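You operate a simulated robot arm through the tools that you are given. There is no shell and no other tool. Be economical: measure what you need, move in short steps, check, and stop when the job is done.

The job below is to be done with a simulated robot arm. You get a single attempt, and the scene is never put back.

TASK
Take the black bowl on the green mat and put it away on the counter beside the well. Then shut the counter door. Then take the large cup from the middle of the long wooden shelf and leave it on the steel counter left of the hob. Keep to this order. Set down upright: large cup.

The check looks at the end state, three seconds after you hand in, the way a careful person would. Anything else that was tipped, shoved, dropped, spilled or broken makes it a failure.

THE ROBOT
A 7-joint arm with a two-finger parallel gripper on a trunk, on a base that drives. Base frame: it is fixed to the floor where the robot stands at the start and does not move with it; the origin is under the middle of the robot, x ahead of it, y to its left, z up. Lengths are in cm, angles in rad, forces in N, time in s.
With the tool pointing down near the work surface it reaches from about 34 to 76 cm from the robot's upright axis, wherever it stands. Its first joint turns from -2.007 to 2.007 rad. Places, roughly: counter beside the well [50, 240, 80]; counter door [50, 20, 40]; large cup [300, 225, 125]; steel counter left of the hob [460, 270, 80]. Payload 3.91 kg.
The tool frame sits at the grasp point between the pads (the TCP): z along the fingers, y along the line on which they close. The tips reach 3 cm beyond it. The gripper opens to 11 cm. The fingers are 2 cm wide and 1 cm thick; the gripper's body (4.8 by 11.2 cm) begins 5.5 cm behind the TCP.
Orientation is that of the tool frame in the base frame, as a unit quaternion [x, y, z, w]. With the fingers straight down and closing along the base's y, the tool's x points along the base's -x, its y along +y and its z along -z.

THE INTERFACE
- The arm moves only by the tool arm_command. Its arguments are lists of equal length, an entry for each row: "turn": the turn, a rotation vector about the tool's x, y, z in units of 5 degrees (1.0 is 5 degrees), a list of three; "delta_pos": the shift along the tool's x, y, z in units of 20 mm (1.0 is 20 mm), a list of three; "jaw": the closure in counts, from 0 (fully open) to 255 (shut). In form: {"turn": [[rx, ry, rz], ...], "delta_pos": [[x, y, z], ...], "jaw": [jaw, ...]}. A call has 1 to 12 rows; each row shifts and turns the commanded pose from where the row before left it, along the tool's axes as they then stand. A call with a number of a shift or a turn outside -1 to 1 is refused whole. Rows are played at 5 a second. More than 5 cm and 0.15 rad between two rows, or a gripper value outside its range, and nothing of the call is played. A pose out of reach is approached as far as the arm can. The call stops where the force on the tool passes 40 N (or 10 N more than at its start, if that is more) or the arm is blocked; 0.2 s more then pass. The fingers move at their own pace (about 10.8 cm/s each) and stop on an object; they squeeze with about 28 N. The grip force told is the motor's: it shows also when the fingers shut on nothing. Time passes only in rows, and 0.2 s behind the last, so rows that do not move let the fingers close. The reply holds the time, the measured pose of the TCP, the force on the tool along the base axes, the opening and the grip force, in the units named above and with some noise, with the torque about the TCP (base axes, N m) and any sound that the robot's microphone picked up.
- Cameras (640 x 400 px; columns grow to the right, rows downward): "scene" is now at [0.47, 14.03, 152.21]; the picture's right is [-0.10, -1.00, 0.00], its down [-0.86, 0.08, -0.51] and it looks along [0.51, -0.05, -0.86] (base axes); focal length 266 px, centre (320, 200). "wrist" rides on the gripper at [7.2, 1.7, -10.3] in the tool frame; the picture's right is [-0.23, 0.97, 0.00], its down [-0.76, -0.18, -0.62] and it looks along [-0.61, -0.14, 0.78] (tool axes); focal length 222 px, centre (320, 200). There is no depth. A picture from a camera that has moved, and an enlarged one, comes with that camera's place and axes in the base frame and with its lens. The place of the scene camera against the robot may be out by one fixed shift of up to 1.2 cm in any direction.
- capture(camera): a new picture of that camera. No time passes.
- raise_lower(by): slides the trunk up (or, below 0, down) by that many cm; the arm and the scene camera ride with it, the base frame stays. It gives what a move gives, with no picture.
- roll_base(legs): drives the robot by 1 to 6 legs, each [ahead, turn to the left] in cm and rad, along the robot's own axes; the way and the turn of a leg run together, so that a leg with both is an arc; at most 150 cm and 3.142 rad a leg. The arm and the cameras ride along, it lands a little off, and it stops where it bumps. It gives what a move gives.
- pan_tilt(pan, tilt): turns the head with the scene camera to pan (to the left, within 2.705 rad either way) and tilt (down, from -0.506 to 1.204), counted from straight ahead of the robot. It gives what a move gives.
- inspect(camera, box): a new picture of the part [left, top, right, bottom] of that camera's present view, enlarged. No time passes.
- close_job(): hands the job in; it is judged then, once.

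Work in short steps. Places have to be worked out from the pictures, the camera data and where the tool is seen: move nearer, look again, correct. Check each grasp and each placing, and mend what went wrong. You have 165 turns and 108 pictures in all, those below and enlarged ones among them. Open the gripper and draw the arm clear of the work before you hand the job in, unless the task says otherwise; then end with one line.

The tools are called after "Emit:" as a command line: name --argument value ..., lists and objects as JSON in quotes. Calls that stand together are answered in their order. arm_command: Moves the arm, as the interface text tells. Its arguments: {"type":"object","properties":{"turn":{"type":"array"},"delta_pos":{"type":"array"},"jaw":{"type":"array"}},"required":["turn","delta_pos","jaw"]} The other tools are called the same way: raise_lower (by) slides the trunk up or down; roll_base (legs) drives the base; pan_tilt (pan, tilt) turns the head that bears the scene camera; capture (camera) takes a picture; inspect (camera, box) takes an enlarged picture of a part of a camera's view; close_job () hands the job in.

At the start:

```text
clock: 0.0
tcp_pos: [51.51, 17.13, 109.4]
tcp_rot: [0.0, 1.0, 0.0, -0.001]
wrist_force: [-1.2, 0.3, -0.8]
moment: [0.0, 0.0, 0.02]
gripper_width: 11.01
gripper_force: 0.2
trunk travel left (down, up): [-65.0, 34.0]
robot x, y, heading: [-0.19, -0.08, 0.002]
head pan, tilt: [-0.096, 1.035]
```

scene: 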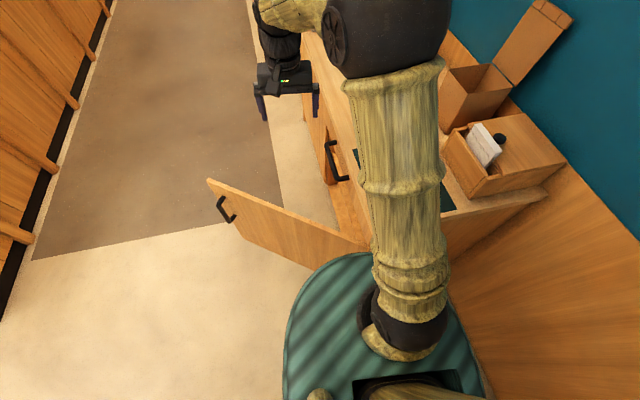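
wrist: 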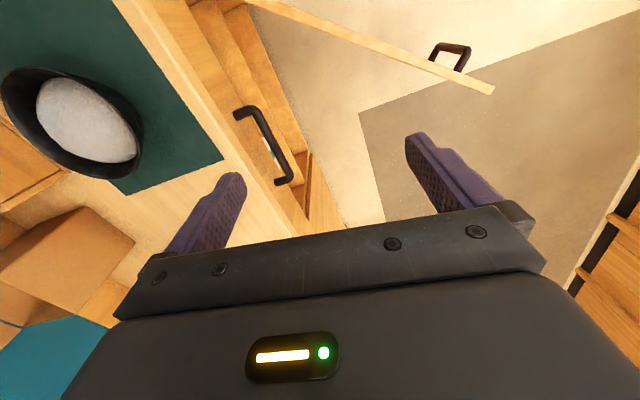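

I start by looking around: the bowl sits on the mat to the right, and the open door is ahead. I pan the head to see the rest of the room.

Emit:
pan_tilt --pan -0.6 --tilt 0.8

Emit:
capture --camera "scene"

Emit:
pan_tilt --pan 0.3 --tilt 0.3

Emit:
capture --camera "scene"

Emit:
pan_tilt --pan 1.4 --tilt 0.4

Emit:
capture --camera "scene"

```text
clock: 0.9
tcp_pos: [51.72, 17.05, 109.27]
tcp_rot: [0.0, 1.0, 0.0, 0.001]
wrist_force: [-0.1, -0.2, 0.4]
moment: [0.03, 0.0, 0.01]
gripper_width: 11.02
gripper_force: 0.0
trunk travel left (down, up): [-65.0, 34.0]
robot x, y, heading: [0.03, -0.34, 0.001]
head pan, tilt: [-0.6, 0.799]
```

```text
105 pictures are left
camera scene: at [0.42, 10.12, 153.96], right [-0.56, -0.83, 0.0], down [-0.59, 0.4, -0.7], along [0.58, -0.39, -0.72], focal length 266 px, centre (320, 200)
```

scene: 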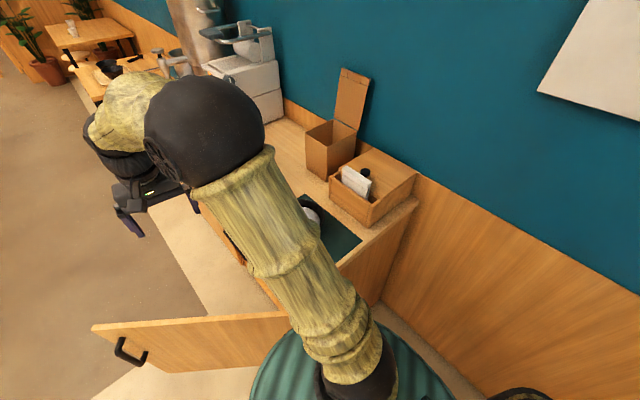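

```text
clock: 2.1
tcp_pos: [51.58, 17.08, 109.22]
tcp_rot: [0.0, 1.0, -0.001, -0.001]
wrist_force: [-0.9, -0.3, 0.0]
moment: [0.01, -0.01, -0.02]
gripper_width: 10.97
gripper_force: 0.0
trunk travel left (down, up): [-65.0, 34.0]
robot x, y, heading: [-0.1, 0.18, 0.004]
head pan, tilt: [0.3, 0.3]
```

```text
104 pictures are left
camera scene: at [2.68, 17.43, 158.4], right [0.29, -0.96, 0.0], down [-0.28, -0.09, -0.96], along [0.91, 0.28, -0.3], focal length 266 px, centre (320, 200)
```

scene: 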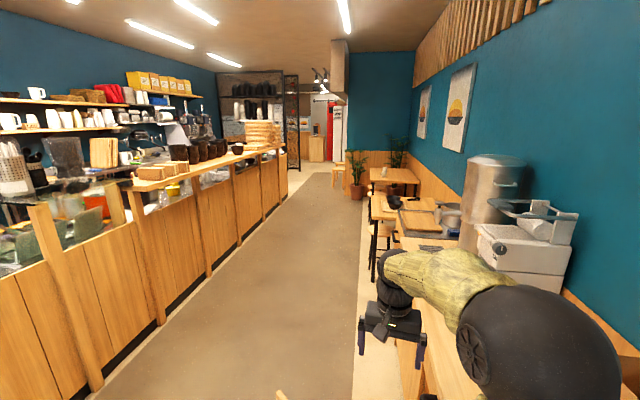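

```text
clock: 3.5
tcp_pos: [51.68, 17.1, 109.29]
tcp_rot: [0.0, 1.0, 0.0, 0.0]
wrist_force: [0.2, -0.3, 0.7]
moment: [0.02, -0.01, 0.0]
gripper_width: 10.99
gripper_force: 0.0
trunk travel left (down, up): [-65.0, 34.0]
robot x, y, heading: [0.13, 0.09, -0.004]
head pan, tilt: [1.4, 0.4]
```

```text
103 pictures are left
camera scene: at [-4.66, 23.8, 157.48], right [0.99, -0.17, 0.0], down [-0.07, -0.38, -0.92], along [0.16, 0.91, -0.39], focal length 266 px, centre (320, 200)
```

scene: 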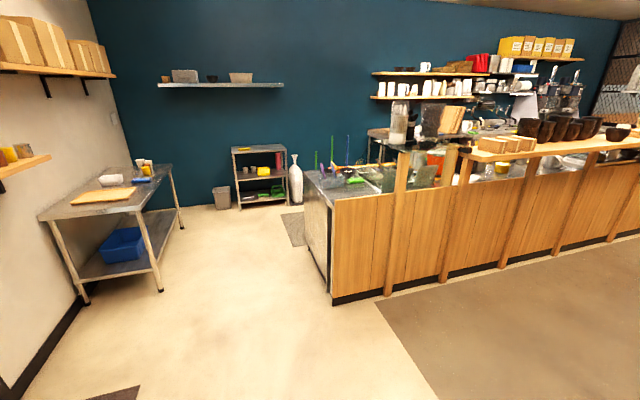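

The bar end with the well is around (50,240). I take a close look at the bowl with the wrist camera, then the well area and the shelf.

Emit:
inspect --camera "wrist" --box '[0, 0, 320, 200]'

Emit:
inspect --camera "scene" --box '[280, 120, 440, 220]'

Emit:
inspect --camera "scene" --box '[440, 40, 640, 165]'

```text
2.00 times, centred on (160, 100) of wrist
camera zoom: at [44.3, 18.66, 119.62], right [0.23, 0.97, 0.0], down [0.76, -0.18, 0.62], along [0.61, -0.14, -0.78], focal length 444 px, centre (640, 400)
```

zoom: 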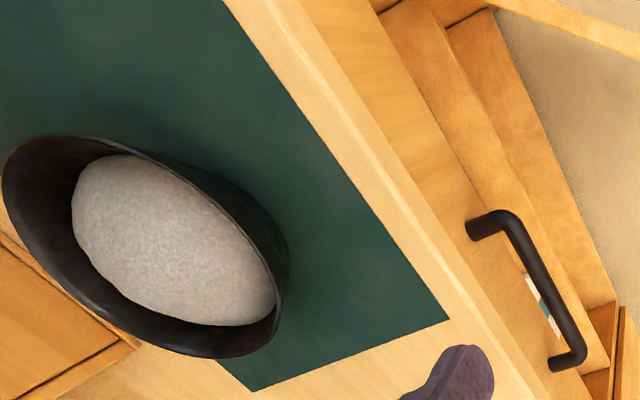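

```text
4.00 times, centred on (360, 170) of scene
camera zoom: at [-4.66, 23.8, 157.48], right [0.99, -0.17, 0.0], down [-0.07, -0.38, -0.92], along [0.16, 0.91, -0.39], focal length 1065 px, centre (160, 320)
```

zoom: 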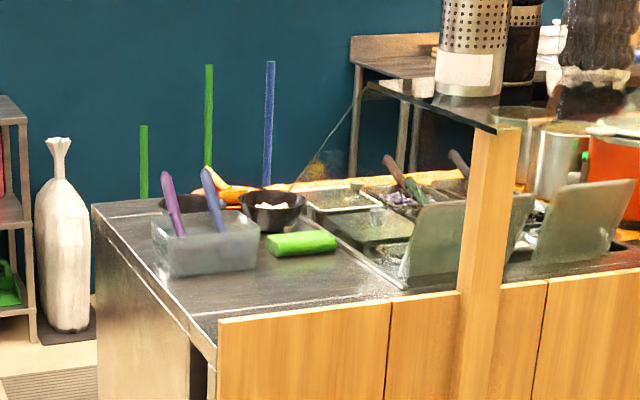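

```text
3.20 times, centred on (540, 102) of scene
camera zoom: at [-4.66, 23.8, 157.48], right [0.99, -0.17, 0.0], down [-0.07, -0.38, -0.92], along [0.16, 0.91, -0.39], focal length 852 px, centre (-384, 512)
```

zoom: 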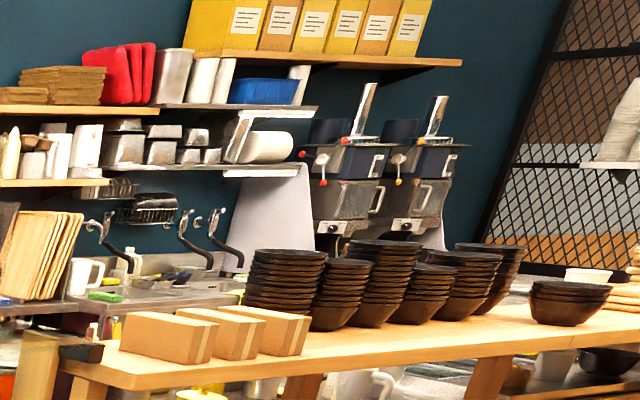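

The bowl holds rice, so it must stay level. I move the gripper toward y −7 at this height and look down at it.

Emit:
arm_command --turn '[[0, 0, 0], [0, 0, 0], [0, 0, 0], [0, 0, 0], [0, 0, 0], [0, 0, 0], [0, 0, 0], [0, 0, 0], [0, 0, 0], [0, 0, 0], [0, 0, 0], [0, 0, 0]]' --delta_pos '[[0.5, -1, 0], [0.5, -1, 0], [0.5, -1, 0], [0.5, -1, 0], [0, -1, 0], [0, -1, 0], [0, -1, 0], [0, -1, 0], [0, -1, 0], [0, -1, 0], [0, -1, 0], [0, -1, 0]]' --jaw '[0, 0, 0, 0, 0, 0, 0, 0, 0, 0, 0, 0]'

Emit:
capture --camera "wrist"

Emit:
pan_tilt --pan -0.5 --tilt 1.0

Emit:
capture --camera "scene"

```text
clock: 6.1
tcp_pos: [47.61, -6.9, 109.16]
tcp_rot: [-0.001, 1.0, 0.0, 0.0]
wrist_force: [0.1, -0.2, -0.7]
moment: [0.01, -0.02, -0.02]
gripper_width: 11.0
gripper_force: 0.0
trunk travel left (down, up): [-65.0, 34.0]
robot x, y, heading: [0.0, -0.19, 0.005]
head pan, tilt: [1.4, 0.4]
```

```text
99 pictures are left
camera wrist: at [40.37, -5.35, 119.5], right [0.23, 0.97, 0.0], down [0.76, -0.18, 0.62], along [0.61, -0.14, -0.78], focal length 222 px, centre (320, 200)
```

wrist: 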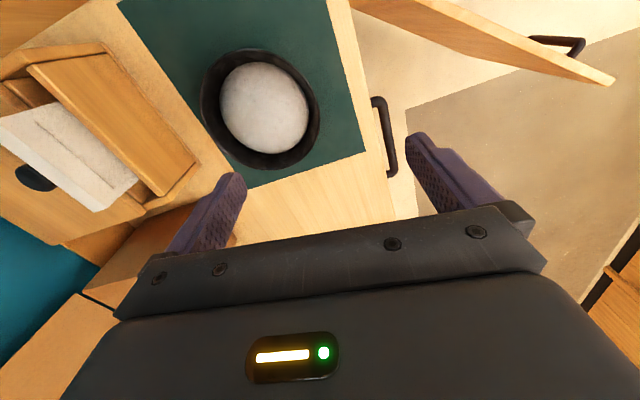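

```text
clock: 7.9
tcp_pos: [47.79, -6.84, 109.12]
tcp_rot: [0.0, 1.0, 0.0, 0.0]
wrist_force: [-0.3, 0.8, -0.3]
moment: [0.0, 0.01, 0.03]
gripper_width: 11.0
gripper_force: 0.1
trunk travel left (down, up): [-65.0, 34.0]
robot x, y, heading: [0.44, 0.0, -0.003]
head pan, tilt: [-0.499, 1.0]
```

```text
98 pictures are left
camera scene: at [-0.13, 11.33, 152.45], right [-0.48, -0.88, 0.0], down [-0.74, 0.4, -0.54], along [0.47, -0.26, -0.84], focal length 266 px, centre (320, 200)
```

scene: 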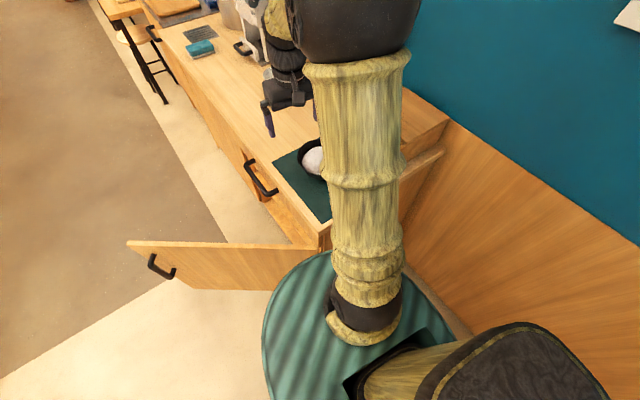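

Triangulating the two wrist views puts the rim centre near (46.8, −14.3, 91), about 15 cm across. It is too wide to span, so I will pinch the near rim. I tilt the tool 30° to match the wall and move to a pre-grasp, which also gives a side view.

Emit:
arm_command --turn '[[1, 0, 0], [1, 0, 0], [1, 0, 0], [1, 0, 0], [1, 0, 0], [1, 0, 0], [0, 0, 0], [0, 0, 0], [0, 0, 0], [0, 0, 0], [0, 0, 0]]' --delta_pos '[[0, 0, 0], [0, 0, 0], [0, 0, 0], [0, 0, 0], [0, 0, 0], [0, 0, 0], [0, 0.9, 0.7], [0, 0.9, 0.7], [0, 0.9, 0.7], [0, 0.9, 0.7], [0, 0.9, 0.7]]' --jaw '[0, 0, 0, 0, 0, 0, 0, 0, 0, 0, 0]'

Emit:
capture --camera "wrist"

```text
clock: 10.3
tcp_pos: [47.72, -2.66, 98.54]
tcp_rot: [0.0, 0.966, -0.259, 0.001]
wrist_force: [-0.2, 1.0, 1.1]
moment: [0.02, -0.02, -0.03]
gripper_width: 11.0
gripper_force: 0.1
trunk travel left (down, up): [-65.0, 34.0]
robot x, y, heading: [0.19, -0.23, -0.0]
head pan, tilt: [-0.499, 1.0]
```

```text
97 pictures are left
camera wrist: at [40.38, 3.83, 106.67], right [0.23, 0.84, -0.49], down [0.76, 0.16, 0.63], along [0.61, -0.51, -0.61], focal length 222 px, centre (320, 200)
```

wrist: 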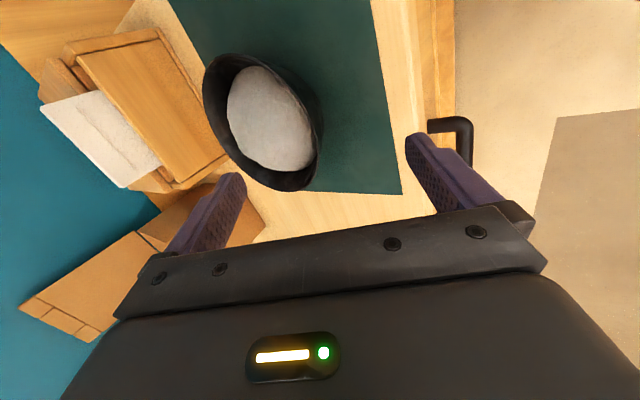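

I zoom in to measure rim, rice and wall.

Emit:
inspect --camera "wrist" --box '[160, 20, 416, 180]'

```text
2.50 times, centred on (288, 100) of wrist
camera zoom: at [40.38, 3.83, 106.67], right [0.23, 0.84, -0.49], down [0.76, 0.16, 0.63], along [0.61, -0.51, -0.61], focal length 555 px, centre (400, 450)
```

zoom: 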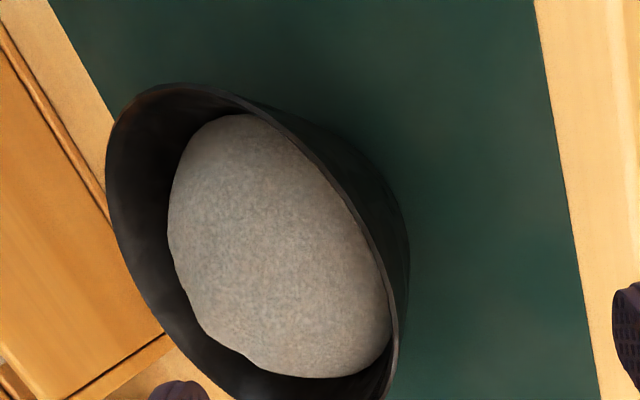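

Refined: the near rim point is about (48.2, −7.5, 91.5) with radius about 7.4 cm. I narrow the jaw to ~4 cm and go most of the way along the wall line.

Emit:
arm_command --turn '[[0, 0, 0], [0, 0, 0], [0, 0, 0], [0, 0, 0]]' --delta_pos '[[-0.25, -0.35, 0], [0, 0, 0.7], [0, 0, 0.7], [0, 0, 0.6]]' --jaw '[155, 155, 155, 155]'

Emit:
capture --camera "wrist"

```text
clock: 11.3
tcp_pos: [48.12, -5.23, 95.49]
tcp_rot: [0.0, 0.966, -0.259, 0.0]
wrist_force: [-0.8, 0.4, 1.1]
moment: [0.0, -0.01, 0.03]
gripper_width: 4.31
gripper_force: 0.0
trunk travel left (down, up): [-65.0, 34.0]
robot x, y, heading: [0.28, -0.04, -0.003]
head pan, tilt: [-0.499, 1.0]
```

```text
95 pictures are left
camera wrist: at [40.84, 1.3, 103.6], right [0.23, 0.84, -0.49], down [0.76, 0.16, 0.63], along [0.61, -0.51, -0.61], focal length 222 px, centre (320, 200)
```

wrist: 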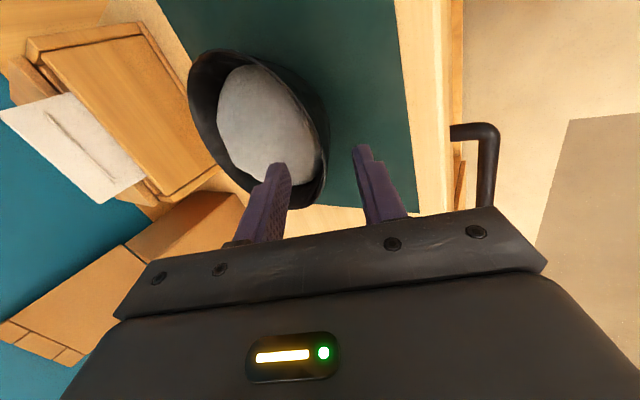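

The pads straddle the rim. I advance 3.2 cm along the wall line in small steps, watching the force.

Emit:
arm_command --turn '[[0, 0, 0], [0, 0, 0], [0, 0, 0], [0, 0, 0], [0, 0, 0]]' --delta_pos '[[0, 0, 0.4], [0, 0, 0.4], [0, 0, 0.4], [0, 0, 0.3], [0, 0, 0.1]]' --jaw '[155, 155, 155, 155, 155]'

Emit:
inspect --camera "wrist" --box '[160, 60, 416, 220]'

```text
clock: 12.5
tcp_pos: [47.99, -6.73, 92.87]
tcp_rot: [0.0, 0.966, -0.259, 0.0]
wrist_force: [-0.7, 0.2, -0.2]
moment: [-0.01, 0.0, 0.0]
gripper_width: 4.31
gripper_force: 0.1
trunk travel left (down, up): [-65.0, 34.0]
robot x, y, heading: [-0.43, -0.15, -0.004]
head pan, tilt: [-0.499, 1.0]
```

```text
2.50 times, centred on (288, 140) of wrist
camera zoom: at [40.7, -0.29, 100.92], right [0.23, 0.84, -0.49], down [0.76, 0.16, 0.63], along [0.61, -0.51, -0.61], focal length 555 px, centre (400, 350)
```

zoom: 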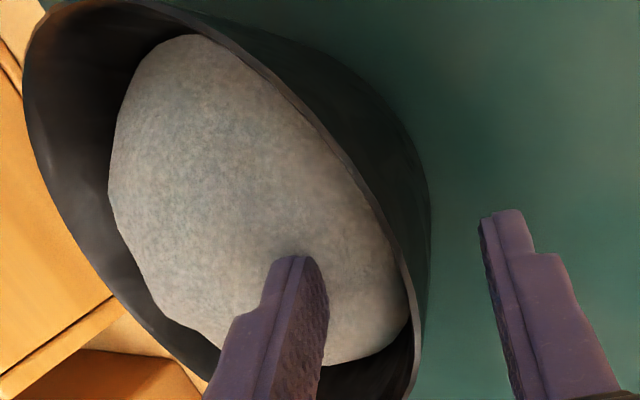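

The rim sits centred between the pads, but the tips are only about 1 cm below it. I narrow the gap and push in 1.2 cm further.

Emit:
arm_command --turn '[[0, 0, 0], [0, 0, 0], [0, 0, 0], [0, 0, 0]]' --delta_pos '[[0, 0, 0], [0, 0, 0.2], [0, 0, 0.2], [0, 0, 0.2]]' --jaw '[190, 190, 190, 190]'

Emit:
inspect --camera "wrist" --box '[160, 60, 416, 220]'

```text
clock: 13.5
tcp_pos: [47.97, -7.47, 92.0]
tcp_rot: [0.0, 0.966, -0.258, -0.001]
wrist_force: [-0.5, 0.7, -0.7]
moment: [0.03, -0.01, 0.01]
gripper_width: 2.78
gripper_force: 0.0
trunk travel left (down, up): [-65.0, 34.0]
robot x, y, heading: [0.12, 0.02, 0.001]
head pan, tilt: [-0.499, 1.0]
```

```text
2.50 times, centred on (288, 140) of wrist
camera zoom: at [40.81, -0.87, 99.96], right [0.23, 0.84, -0.49], down [0.76, 0.16, 0.63], along [0.61, -0.51, -0.61], focal length 555 px, centre (400, 350)
```

zoom: 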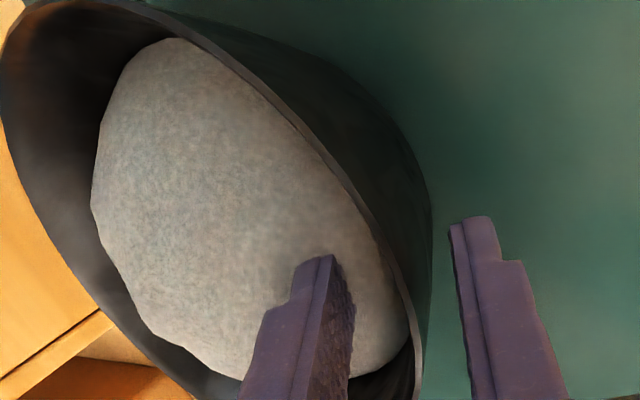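

The wall is centred; I close on the rim.

Emit:
arm_command --turn '[[0, 0, 0], [0, 0, 0], [0, 0, 0], [0, 0, 0], [0, 0, 0], [0, 0, 0]]' --delta_pos '[[0, 0, 0], [0, 0, 0], [0, 0, 0], [0, 0, 0], [0, 0, 0], [0, 0, 0]]' --jaw '[205, 215, 225, 240, 255, 255]'

Emit:
capture --camera "wrist"

```text
clock: 14.9
tcp_pos: [48.04, -7.34, 91.82]
tcp_rot: [0.0, 0.966, -0.258, 0.001]
wrist_force: [0.8, -0.6, -1.2]
moment: [0.14, -0.01, -0.02]
gripper_width: 0.43
gripper_force: 28.3
trunk travel left (down, up): [-65.0, 34.0]
robot x, y, heading: [0.24, 0.1, -0.002]
head pan, tilt: [-0.499, 1.0]
```

```text
92 pictures are left
camera wrist: at [40.82, -0.87, 99.95], right [0.23, 0.84, -0.49], down [0.76, 0.16, 0.63], along [0.61, -0.51, -0.61], focal length 222 px, centre (320, 200)
```

wrist: 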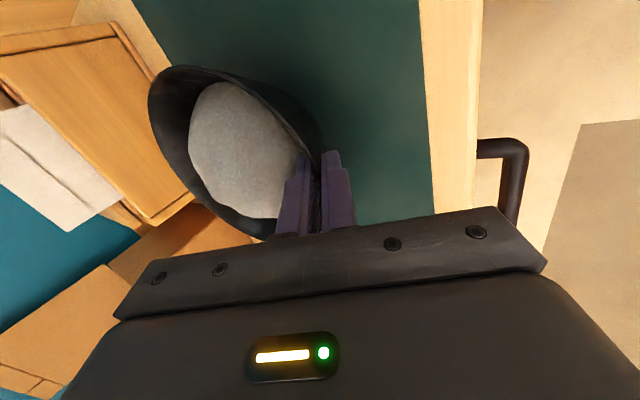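

It is gripped at 0.43 cm. I lift 2 cm straight up slowly and check for tilting.

Emit:
arm_command --turn '[[0, 0, 0], [0, 0, 0], [0, 0, 0], [0, 0, 0], [0, 0, 0]]' --delta_pos '[[0, -0.1, -0.173], [0, -0.1, -0.173], [0, -0.1, -0.173], [0, -0.1, -0.173], [0, -0.1, -0.173]]' --jaw '[255, 255, 255, 255, 255]'

Emit:
capture --camera "wrist"

```text
clock: 16.1
tcp_pos: [48.08, -7.43, 93.83]
tcp_rot: [0.0, 0.966, -0.259, 0.0]
wrist_force: [-0.3, 0.1, -2.7]
moment: [0.16, -0.01, 0.01]
gripper_width: 0.44
gripper_force: 28.2
trunk travel left (down, up): [-65.0, 34.0]
robot x, y, heading: [0.0, 0.15, -0.0]
head pan, tilt: [-0.499, 1.0]
```

```text
91 pictures are left
camera wrist: at [40.84, -0.89, 101.89], right [0.23, 0.84, -0.49], down [0.76, 0.16, 0.63], along [0.61, -0.51, -0.61], focal length 222 px, centre (320, 200)
```

wrist: 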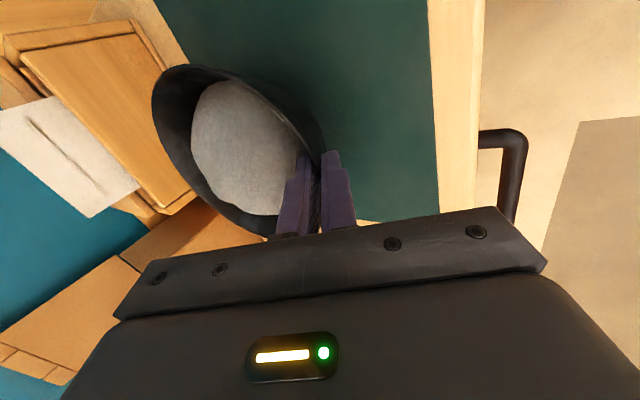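

The bowl came up level with the hand, about 0.25 kg. I raise it another 14 cm.

Emit:
arm_command --turn '[[0, 0, 0], [0, 0, 0], [0, 0, 0], [0, 0, 0], [0, 0, 0], [0, 0, 0], [0, 0, 0], [0, 0, 0], [0, 0, 0], [0, 0, 0]]' --delta_pos '[[0, -0.35, -0.606], [0, -0.35, -0.606], [0, -0.35, -0.606], [0, -0.35, -0.606], [0, -0.35, -0.606], [0, -0.35, -0.606], [0, -0.35, -0.606], [0, -0.35, -0.606], [0, -0.35, -0.606], [0, -0.35, -0.606]]' --jaw '[255, 255, 255, 255, 255, 255, 255, 255, 255, 255]'

Emit:
pan_tilt --pan -0.4 --tilt 0.9

Emit:
capture --camera "scene"

Emit:
capture --camera "wrist"

```text
clock: 18.3
tcp_pos: [48.12, -7.38, 107.93]
tcp_rot: [0.0, 0.966, -0.259, 0.0]
wrist_force: [-0.3, 0.1, -2.3]
moment: [0.15, 0.02, -0.01]
gripper_width: 0.42
gripper_force: 28.6
trunk travel left (down, up): [-65.0, 34.0]
robot x, y, heading: [-0.34, -0.05, 0.004]
head pan, tilt: [-0.499, 1.0]
```

```text
clock: 19.0
tcp_pos: [48.16, -7.34, 107.78]
tcp_rot: [0.0, 0.966, -0.258, -0.001]
wrist_force: [0.9, -0.5, -3.0]
moment: [0.16, -0.01, -0.01]
gripper_width: 0.46
gripper_force: 27.8
trunk travel left (down, up): [-65.0, 34.0]
robot x, y, heading: [0.09, -0.06, -0.001]
head pan, tilt: [-0.4, 0.901]
```

```text
90 pictures are left
camera scene: at [0.72, 11.72, 153.17], right [-0.39, -0.92, 0.0], down [-0.72, 0.31, -0.62], along [0.57, -0.24, -0.78], focal length 266 px, centre (320, 200)
```

scene: 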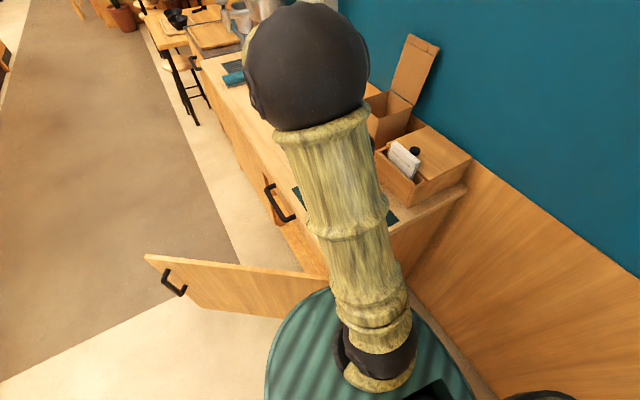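

```text
89 pictures are left
camera wrist: at [40.8, -0.86, 115.93], right [0.23, 0.84, -0.49], down [0.76, 0.16, 0.63], along [0.61, -0.51, -0.61], focal length 222 px, centre (320, 200)
```

wrist: 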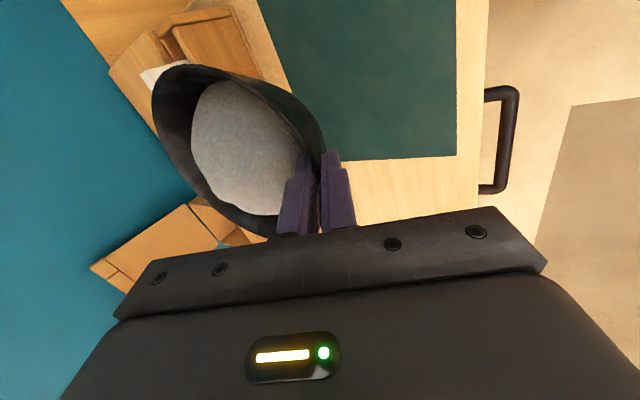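

The hold is stable. I turn left and drive 110 cm toward the bar end, then look.

Emit:
roll_base --legs '[[0, 0.82], [0, 0.82], [110, 0]]'

Emit:
pan_tilt --pan -0.35 --tilt 0.5

Emit:
capture --camera "scene"

Emit:
capture --camera "wrist"

```text
clock: 31.8
tcp_pos: [-1.91, 160.62, 107.85]
tcp_rot: [0.702, -0.664, 0.178, -0.188]
wrist_force: [-0.1, -0.9, -1.9]
moment: [0.0, 0.17, 0.0]
gripper_width: 0.42
gripper_force: 28.1
trunk travel left (down, up): [-65.0, 34.0]
robot x, y, heading: [-6.58, 112.6, 1.627]
head pan, tilt: [-0.4, 0.901]
```

```text
clock: 32.6
tcp_pos: [-2.02, 160.64, 107.86]
tcp_rot: [0.702, -0.663, 0.178, -0.188]
wrist_force: [0.5, 0.1, -2.5]
moment: [-0.01, 0.14, -0.05]
gripper_width: 0.39
gripper_force: 28.2
trunk travel left (down, up): [-65.0, 34.0]
robot x, y, heading: [-6.9, 112.3, 1.628]
head pan, tilt: [-0.351, 0.499]
```

```text
88 pictures are left
camera scene: at [-19.2, 113.51, 156.55], right [0.96, -0.29, 0.0], down [-0.14, -0.46, -0.88], along [0.25, 0.84, -0.48], focal length 266 px, centre (320, 200)
```

scene: 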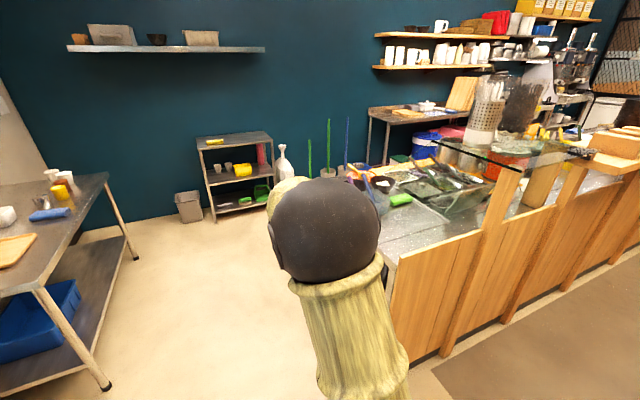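

```text
87 pictures are left
camera wrist: at [-8.23, 152.99, 115.93], right [-0.85, 0.18, -0.49], down [-0.2, 0.75, 0.63], along [0.48, 0.63, -0.61], focal length 222 px, centre (320, 200)
```

wrist: 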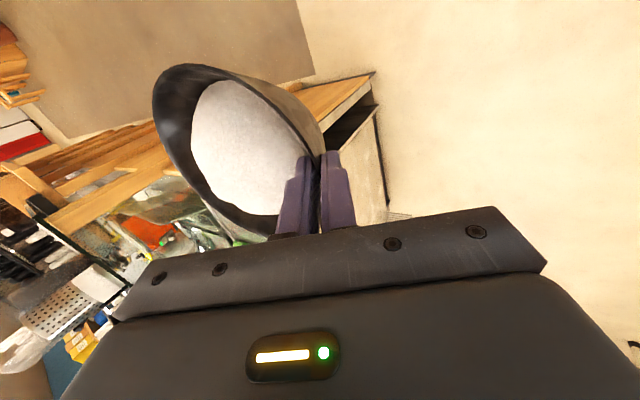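

The bar end is at x≈25 and my path at x≈−14 is clear. I drive on 125 cm, then turn right to face the counter.

Emit:
roll_base --legs '[[125, 0], [0, -0.82], [0, -0.807]]'

Emit:
pan_tilt --pan 0.15 --tilt 0.8

Emit:
capture --camera "scene"

Emit:
capture --camera "wrist"

```text
clock: 46.1
tcp_pos: [34.67, 229.5, 107.77]
tcp_rot: [0.002, 0.966, -0.26, -0.001]
wrist_force: [-1.1, -0.3, -2.2]
moment: [0.22, -0.03, 0.0]
gripper_width: 0.44
gripper_force: 28.1
trunk travel left (down, up): [-65.0, 34.0]
robot x, y, heading: [-13.64, 237.45, -0.0]
head pan, tilt: [-0.351, 0.499]
```

```text
clock: 47.0
tcp_pos: [34.71, 229.45, 107.86]
tcp_rot: [0.003, 0.966, -0.259, -0.002]
wrist_force: [-0.2, -0.2, -2.2]
moment: [0.16, -0.03, -0.01]
gripper_width: 0.43
gripper_force: 28.0
trunk travel left (down, up): [-65.0, 34.0]
robot x, y, heading: [-13.4, 236.98, -0.004]
head pan, tilt: [0.15, 0.799]
```

```text
86 pictures are left
camera scene: at [-11.47, 253.02, 153.97], right [0.14, -0.99, 0.0], down [-0.71, -0.1, -0.7], along [0.69, 0.1, -0.72], focal length 266 px, centre (320, 200)
```

scene: 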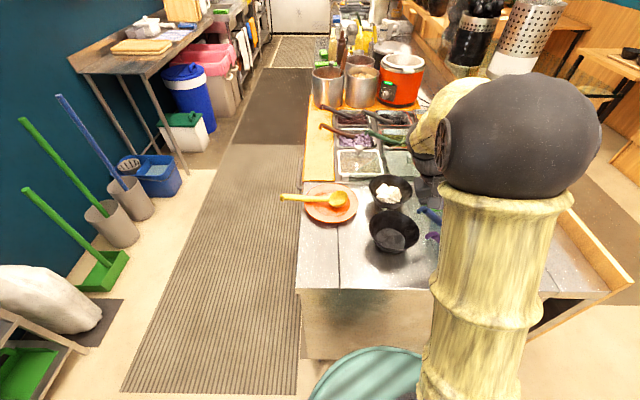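

```text
85 pictures are left
camera wrist: at [27.49, 236.08, 115.93], right [0.23, 0.84, -0.49], down [0.76, 0.15, 0.63], along [0.6, -0.52, -0.61], focal length 222 px, centre (320, 200)
```

wrist: 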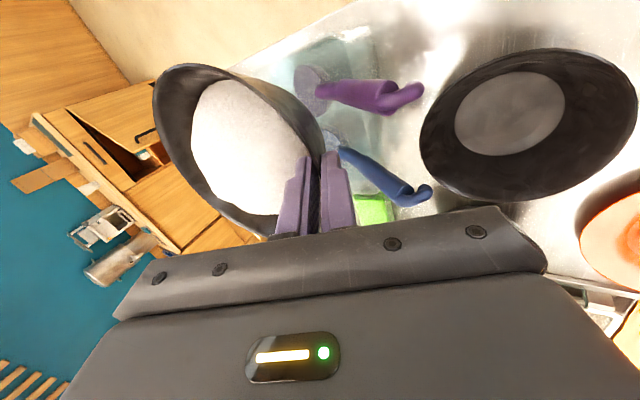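

I see two bowls, a plate with a spoon and a utensil box on the counter. I zoom in to choose a free spot and find the well.

Emit:
inspect --camera "scene" --box '[270, 90, 510, 330]'

Emit:
pan_tilt --pan -0.9 --tilt 0.8

Emit:
capture --camera "scene"

```text
1.67 times, centred on (390, 210) of scene
camera zoom: at [-11.47, 253.02, 153.97], right [0.14, -0.99, 0.0], down [-0.71, -0.1, -0.7], along [0.69, 0.1, -0.72], focal length 444 px, centre (203, 183)
```

zoom: 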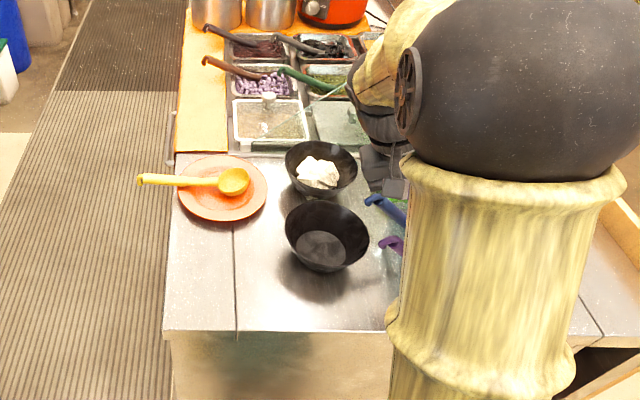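

```text
clock: 48.3
tcp_pos: [34.66, 229.34, 107.79]
tcp_rot: [0.002, 0.966, -0.258, 0.0]
wrist_force: [0.1, 0.1, -1.6]
moment: [0.11, 0.02, 0.01]
gripper_width: 0.46
gripper_force: 28.0
trunk travel left (down, up): [-65.0, 34.0]
robot x, y, heading: [-13.3, 237.19, -0.003]
head pan, tilt: [-0.901, 0.799]
```

```text
83 pictures are left
camera scene: at [-14.47, 245.52, 153.97], right [-0.79, -0.62, 0.0], down [-0.44, 0.56, -0.7], along [0.43, -0.55, -0.72], focal length 266 px, centre (320, 200)
```

scene: 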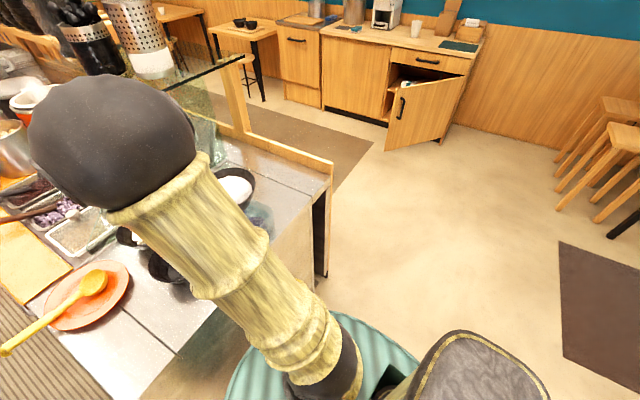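

A free spot is about (31, 253), left-front of the empty bowl. I carry the bowl over there at this height.

Emit:
arm_command --turn '[[0, 0, 0], [0, 0, 0], [0, 0, 0], [0, 0, 0], [0, 0, 0], [0, 0, 0], [0, 0, 0], [0, 0, 0], [0, 0, 0], [0, 0, 0], [0, 0, 0], [0, 0, 0]]' --delta_pos '[[0.2, 0.866, -0.5], [0.2, 0.866, -0.5], [0.2, 0.866, -0.5], [0.2, 0.866, -0.5], [0.2, 0.866, -0.5], [0.2, 0.866, -0.5], [0.2, 0.866, -0.5], [0.2, 0.866, -0.5], [0.2, 0.866, -0.5], [0, 0.866, -0.5], [0, 0.866, -0.5], [0, 0.866, -0.5]]' --jaw '[255, 255, 255, 255, 255, 255, 255, 255, 255, 255, 255, 255]'

Emit:
arm_command --turn '[[0, 0, 0], [0, 0, 0], [0, 0, 0], [0, 0, 0]]' --delta_pos '[[0, 0.8, -0.46], [0, 0.8, -0.46], [0, 0.8, -0.46], [0, 0.6, -0.35]]' --jaw '[255, 255, 255, 255]'

Emit:
pan_tilt --pan 0.15 --tilt 0.9

Emit:
capture --camera "scene"

Emit:
capture --camera "wrist"

```text
clock: 50.9
tcp_pos: [31.13, 253.62, 107.77]
tcp_rot: [0.002, 0.966, -0.259, -0.001]
wrist_force: [-0.4, -0.6, -2.7]
moment: [0.2, 0.02, 0.0]
gripper_width: 0.43
gripper_force: 28.6
trunk travel left (down, up): [-65.0, 34.0]
robot x, y, heading: [-12.9, 237.21, -0.008]
head pan, tilt: [-0.901, 0.799]
```

```text
clock: 51.9
tcp_pos: [31.29, 260.35, 107.77]
tcp_rot: [0.003, 0.966, -0.259, -0.001]
wrist_force: [-0.3, -0.4, -1.7]
moment: [0.15, 0.0, -0.01]
gripper_width: 0.43
gripper_force: 27.9
trunk travel left (down, up): [-65.0, 34.0]
robot x, y, heading: [-12.98, 237.3, -0.004]
head pan, tilt: [-0.901, 0.799]
```

```text
clock: 53.2
tcp_pos: [31.38, 260.35, 107.77]
tcp_rot: [0.002, 0.966, -0.258, -0.001]
wrist_force: [0.7, 0.4, -1.7]
moment: [0.16, -0.01, 0.0]
gripper_width: 0.43
gripper_force: 28.3
trunk travel left (down, up): [-65.0, 34.0]
robot x, y, heading: [-12.99, 237.15, -0.011]
head pan, tilt: [0.15, 0.901]
```

```text
82 pictures are left
camera scene: at [-11.98, 252.97, 153.17], right [0.14, -0.99, 0.0], down [-0.78, -0.11, -0.62], along [0.61, 0.09, -0.78], focal length 266 px, centre (320, 200)
```

scene: 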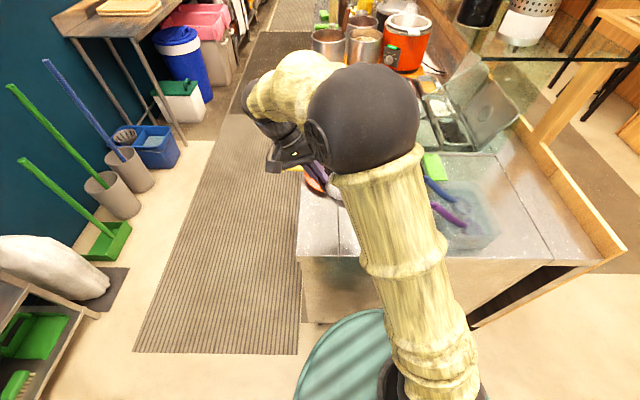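

```text
81 pictures are left
camera wrist: at [24.13, 266.93, 115.92], right [0.23, 0.84, -0.49], down [0.76, 0.15, 0.63], along [0.6, -0.52, -0.61], focal length 222 px, centre (320, 200)
```

wrist: 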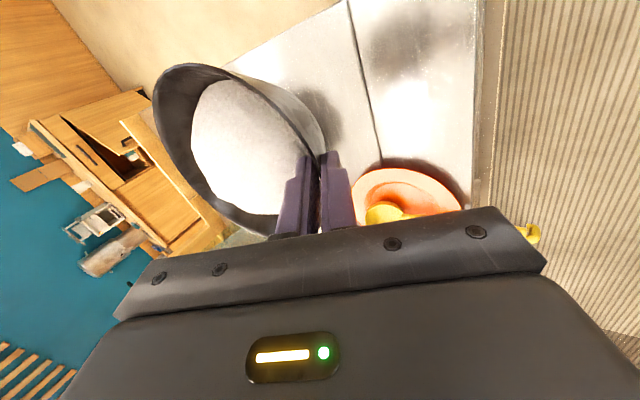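

I shift slightly to centre the bowl near (36, 255), still 2.5 cm clear of the other bowl, and descend 10 cm.

Emit:
arm_command --turn '[[0, 0, 0], [0, 0, 0], [0, 0, 0], [0, 0, 0], [0, 0, 0], [0, 0, 0], [0, 0, 0], [0, 0, 0], [0, 0, 0], [0, 0, 0]]' --delta_pos '[[-0.78, 0.29, -0.167], [-0.78, 0.29, -0.167], [-0.78, 0.29, -0.167], [0, 0.357, 0.619], [0, 0.357, 0.619], [0, 0.357, 0.619], [0, 0.357, 0.619], [0, 0.357, 0.619], [0, 0.357, 0.619], [0, 0.357, 0.619]]' --jaw '[255, 255, 255, 255, 255, 255, 255, 255, 255, 255]'

Emit:
capture --camera "wrist"

Emit:
capture --camera "scene"

```text
clock: 55.4
tcp_pos: [36.0, 262.52, 97.65]
tcp_rot: [0.002, 0.966, -0.259, -0.001]
wrist_force: [-0.4, 0.1, -2.0]
moment: [0.19, 0.0, 0.01]
gripper_width: 0.44
gripper_force: 27.7
trunk travel left (down, up): [-65.0, 34.0]
robot x, y, heading: [-13.09, 236.95, -0.005]
head pan, tilt: [0.15, 0.901]
```

```text
80 pictures are left
camera wrist: at [28.76, 269.02, 105.86], right [0.23, 0.84, -0.49], down [0.76, 0.15, 0.63], along [0.6, -0.52, -0.61], focal length 222 px, centre (320, 200)
```

wrist: 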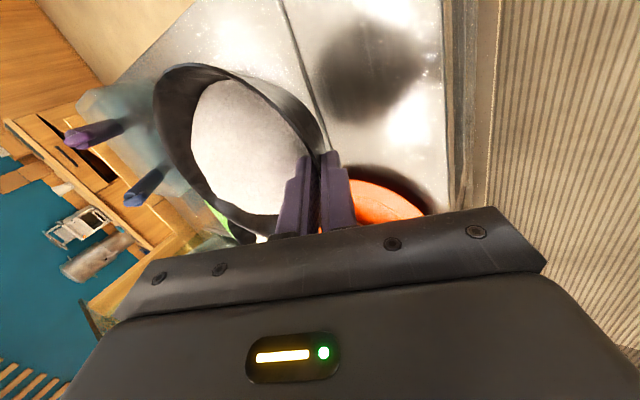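

```text
79 pictures are left
camera scene: at [-11.97, 252.99, 153.17], right [0.14, -0.99, 0.0], down [-0.78, -0.11, -0.62], along [0.61, 0.09, -0.78], focal length 266 px, centre (320, 200)
```

scene: 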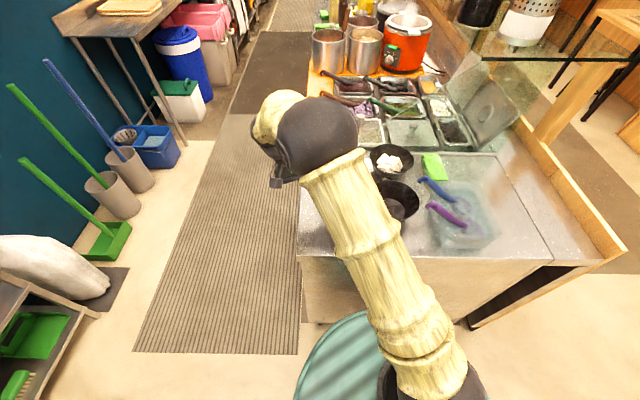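

The empty bowl is hidden behind the held one, as computed. I continue down in small steps, watching the force.

Emit:
arm_command --turn '[[0, 0, 0], [0, 0, 0], [0, 0, 0], [0, 0, 0], [0, 0, 0], [0, 0, 0], [0, 0, 0]]' --delta_pos '[[0, 0.125, 0.2165], [0, 0.125, 0.2165], [0, 0.125, 0.2165], [0, 0.125, 0.2165], [0, 0.125, 0.2165], [0, 0.125, 0.2165], [0, 0.125, 0.2165]]' --jaw '[255, 255, 255, 255, 255, 255, 255]'

Emit:
capture --camera "wrist"

```text
clock: 57.0
tcp_pos: [35.99, 262.52, 94.34]
tcp_rot: [0.002, 0.966, -0.258, -0.001]
wrist_force: [0.2, 0.1, -1.9]
moment: [0.18, 0.0, -0.01]
gripper_width: 0.44
gripper_force: 28.0
trunk travel left (down, up): [-65.0, 34.0]
robot x, y, heading: [-13.52, 237.27, -0.003]
head pan, tilt: [0.15, 0.901]
```

```text
78 pictures are left
camera wrist: at [28.74, 269.09, 102.44], right [0.23, 0.84, -0.49], down [0.76, 0.15, 0.63], along [0.6, -0.52, -0.61], focal length 222 px, centre (320, 200)
```

wrist: 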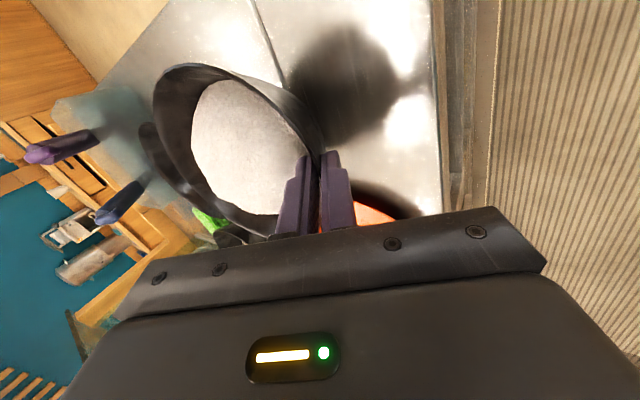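

No contact yet. The empty bowl is visible behind with a small gap. I continue down 3 cm in finer steps.

Emit:
arm_command --turn '[[0, 0, 0], [0, 0, 0], [0, 0, 0], [0, 0, 0], [0, 0, 0]]' --delta_pos '[[0, 0.1, 0.173], [0, 0.1, 0.173], [0, 0.1, 0.173], [0, 0.08, 0.13], [0, 0.05, 0.0865]]' --jaw '[255, 255, 255, 255, 255]'

Emit:
capture --camera "wrist"

```text
clock: 58.2
tcp_pos: [36.0, 262.46, 92.57]
tcp_rot: [0.002, 0.966, -0.258, 0.0]
wrist_force: [0.7, 0.0, -1.7]
moment: [0.17, 0.02, -0.03]
gripper_width: 0.44
gripper_force: 28.4
trunk travel left (down, up): [-65.0, 34.0]
robot x, y, heading: [-13.09, 237.2, -0.009]
head pan, tilt: [0.15, 0.901]
```

```text
77 pictures are left
camera wrist: at [28.7, 269.08, 100.64], right [0.23, 0.84, -0.49], down [0.76, 0.15, 0.63], along [0.6, -0.52, -0.61], focal length 222 px, centre (320, 200)
```

wrist: 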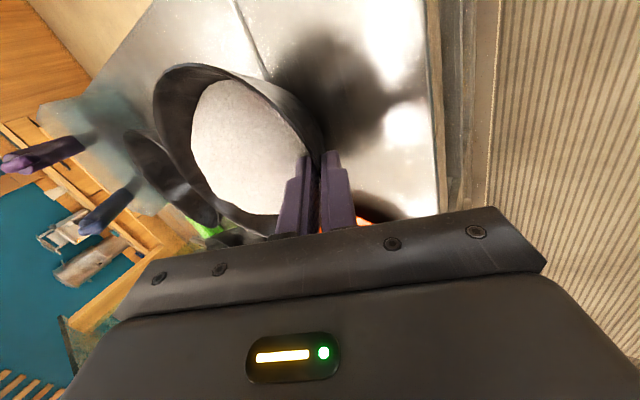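

Still free. I go another 1.8 cm in 3 mm steps.

Emit:
arm_command --turn '[[0, 0, 0], [0, 0, 0], [0, 0, 0], [0, 0, 0], [0, 0, 0], [0, 0, 0]]' --delta_pos '[[0, 0.075, 0.13], [0, 0.075, 0.13], [0, 0.075, 0.13], [0, 0.075, 0.13], [0, 0.075, 0.13], [0, 0, 0]]' --jaw '[255, 255, 255, 255, 255, 255]'

Emit:
capture --camera "wrist"

```text
clock: 59.6
tcp_pos: [35.97, 262.15, 91.07]
tcp_rot: [0.003, 0.966, -0.259, -0.001]
wrist_force: [-0.2, 1.9, 26.8]
moment: [-1.03, -0.05, -0.01]
gripper_width: 0.57
gripper_force: 28.7
trunk travel left (down, up): [-65.0, 34.0]
robot x, y, heading: [-13.29, 237.03, -0.006]
head pan, tilt: [0.15, 0.901]
```

```text
76 pictures are left
camera wrist: at [28.61, 268.85, 99.21], right [0.23, 0.84, -0.49], down [0.76, 0.15, 0.63], along [0.6, -0.52, -0.61], focal length 222 px, centre (320, 200)
```

wrist: 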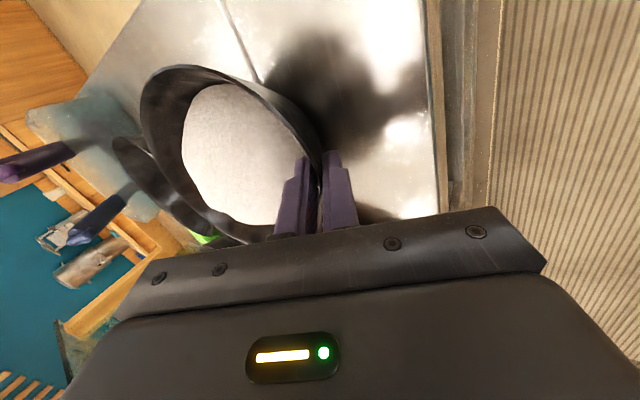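

The bowl touched down at about z 91.4. I ease up 4 mm and open the jaw gently to about 3 cm.

Emit:
arm_command --turn '[[0, 0, 0], [0, 0, 0], [0, 0, 0], [0, 0, 0], [0, 0, 0]]' --delta_pos '[[0, -0.1, -0.173], [0, 0, 0], [0, 0, 0], [0, 0, 0], [0, 0, 0]]' --jaw '[255, 255, 235, 215, 190]'

Emit:
capture --camera "wrist"

```text
clock: 60.8
tcp_pos: [36.09, 262.37, 91.38]
tcp_rot: [0.002, 0.966, -0.259, -0.001]
wrist_force: [0.2, -0.3, -0.7]
moment: [-0.03, 0.01, 0.0]
gripper_width: 2.8
gripper_force: 0.1
trunk travel left (down, up): [-65.0, 34.0]
robot x, y, heading: [-12.99, 237.29, -0.005]
head pan, tilt: [0.15, 0.901]
```

```text
75 pictures are left
camera wrist: at [28.69, 269.02, 99.54], right [0.23, 0.84, -0.49], down [0.76, 0.15, 0.63], along [0.6, -0.52, -0.61], focal length 222 px, centre (320, 200)
```

wrist: 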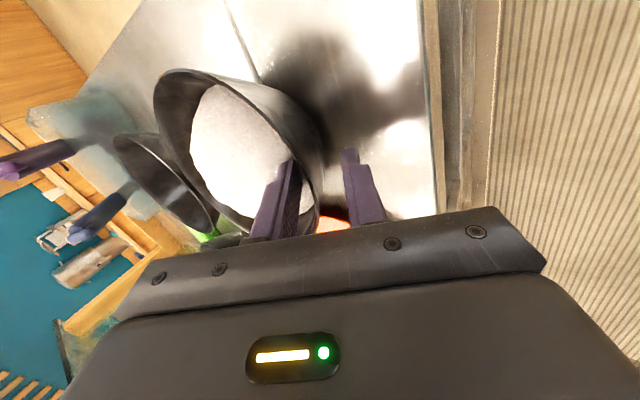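

Released and resting. I retreat along the finger axis, then up.

Emit:
arm_command --turn '[[0, 0, 0], [0, 0, 0], [0, 0, 0], [0, 0, 0], [0, 0, 0], [0, 0, 0], [0, 0, 0], [0, 0, 0], [0, 0, 0]]' --delta_pos '[[0, 0, -0.3], [0, 0, -0.5], [0, 0, -0.8], [0, 0, -1], [0, 0, -1], [0, 0, -1], [0, -0.5, -0.866], [0, -0.5, -0.866], [0, -0.5, -0.866]]' --jaw '[190, 190, 190, 190, 190, 190, 190, 190, 190]'

Emit:
capture --camera "wrist"

Emit:
capture --camera "scene"

```text
clock: 62.8
tcp_pos: [36.01, 266.95, 105.49]
tcp_rot: [0.003, 0.966, -0.258, -0.001]
wrist_force: [-0.3, 0.9, 0.7]
moment: [-0.02, 0.02, 0.05]
gripper_width: 2.82
gripper_force: 0.1
trunk travel left (down, up): [-65.0, 34.0]
robot x, y, heading: [-13.37, 237.04, -0.005]
head pan, tilt: [0.15, 0.901]
```

```text
74 pictures are left
camera wrist: at [28.7, 273.51, 113.62], right [0.23, 0.84, -0.49], down [0.76, 0.15, 0.63], along [0.6, -0.52, -0.61], focal length 222 px, centre (320, 200)
```

wrist: 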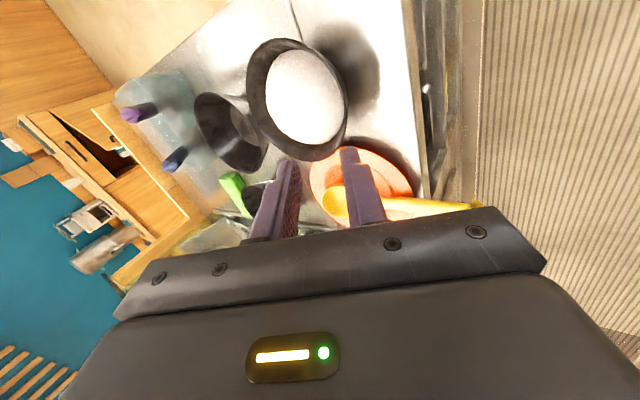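

```text
73 pictures are left
camera scene: at [-12.01, 252.96, 153.17], right [0.14, -0.99, 0.0], down [-0.78, -0.11, -0.62], along [0.61, 0.09, -0.78], focal length 266 px, centre (320, 200)
```

scene: 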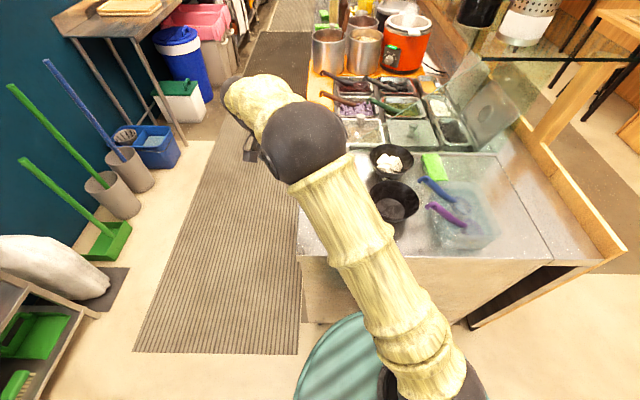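

The bowl is upright and clear of its neighbours. Next is the door. I bring the tool back to vertical, shut the fingers, back away from the counter and turn to drive to the door.

Emit:
arm_command --turn '[[-1, 0, 0], [-1, 0, 0], [-1, 0, 0], [-1, 0, 0], [-1, 0, 0], [-1, 0, 0], [0, 0, 0], [0, 0, 0], [0, 0, 0]]' --delta_pos '[[0, 0, -0.5], [0, 0, -0.5], [0, 0, -0.5], [0, 0, -0.5], [0, 0, -0.5], [0, 0, -0.5], [0, -1, 0], [0, -1, 0], [0, -1, 0]]' --jaw '[255, 255, 255, 255, 255, 255, 255, 255, 255]'

Emit:
roll_base --legs '[[-40, 0], [0, -1.565], [130, 0]]'

Emit:
pan_tilt --pan 0.65 --tilt 0.6

Emit:
capture --camera "scene"

```text
clock: 64.8
tcp_pos: [35.86, 262.51, 111.02]
tcp_rot: [0.003, 1.0, 0.0, 0.0]
wrist_force: [-1.0, 0.6, -0.4]
moment: [0.0, 0.01, -0.01]
gripper_width: 0.0
gripper_force: 27.3
trunk travel left (down, up): [-65.0, 34.0]
robot x, y, heading: [-13.76, 237.23, -0.007]
head pan, tilt: [0.15, 0.901]
```

```text
clock: 80.4
tcp_pos: [-19.55, 57.24, 111.09]
tcp_rot: [0.691, 0.723, 0.0, 0.0]
wrist_force: [-0.3, -0.1, 0.5]
moment: [-0.02, 0.01, 0.05]
gripper_width: 0.0
gripper_force: 27.8
trunk travel left (down, up): [-65.0, 34.0]
robot x, y, heading: [-47.71, 105.29, -1.525]
head pan, tilt: [0.15, 0.901]
```

```text
clock: 81.3
tcp_pos: [-19.63, 57.17, 111.06]
tcp_rot: [0.69, 0.724, 0.0, 0.0]
wrist_force: [-0.4, -0.5, 0.1]
moment: [0.02, -0.03, 0.0]
gripper_width: 0.0
gripper_force: 28.0
trunk travel left (down, up): [-65.0, 34.0]
robot x, y, heading: [-47.65, 105.14, -1.529]
head pan, tilt: [0.649, 0.6]
```

```text
72 pictures are left
camera scene: at [-27.22, 104.28, 155.65], right [-0.77, -0.64, 0.0], down [-0.36, 0.43, -0.82], along [0.53, -0.63, -0.57], focal length 266 px, centre (320, 200)
```

scene: 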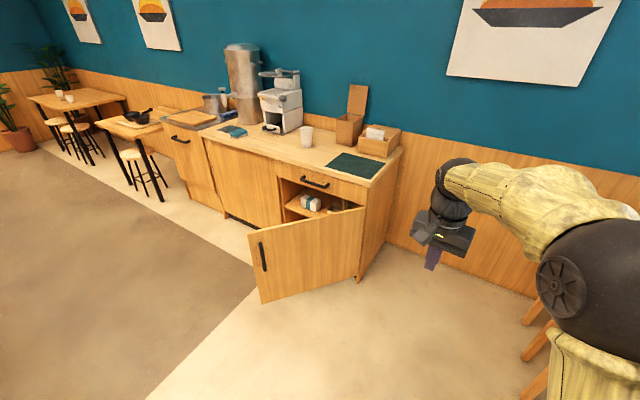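

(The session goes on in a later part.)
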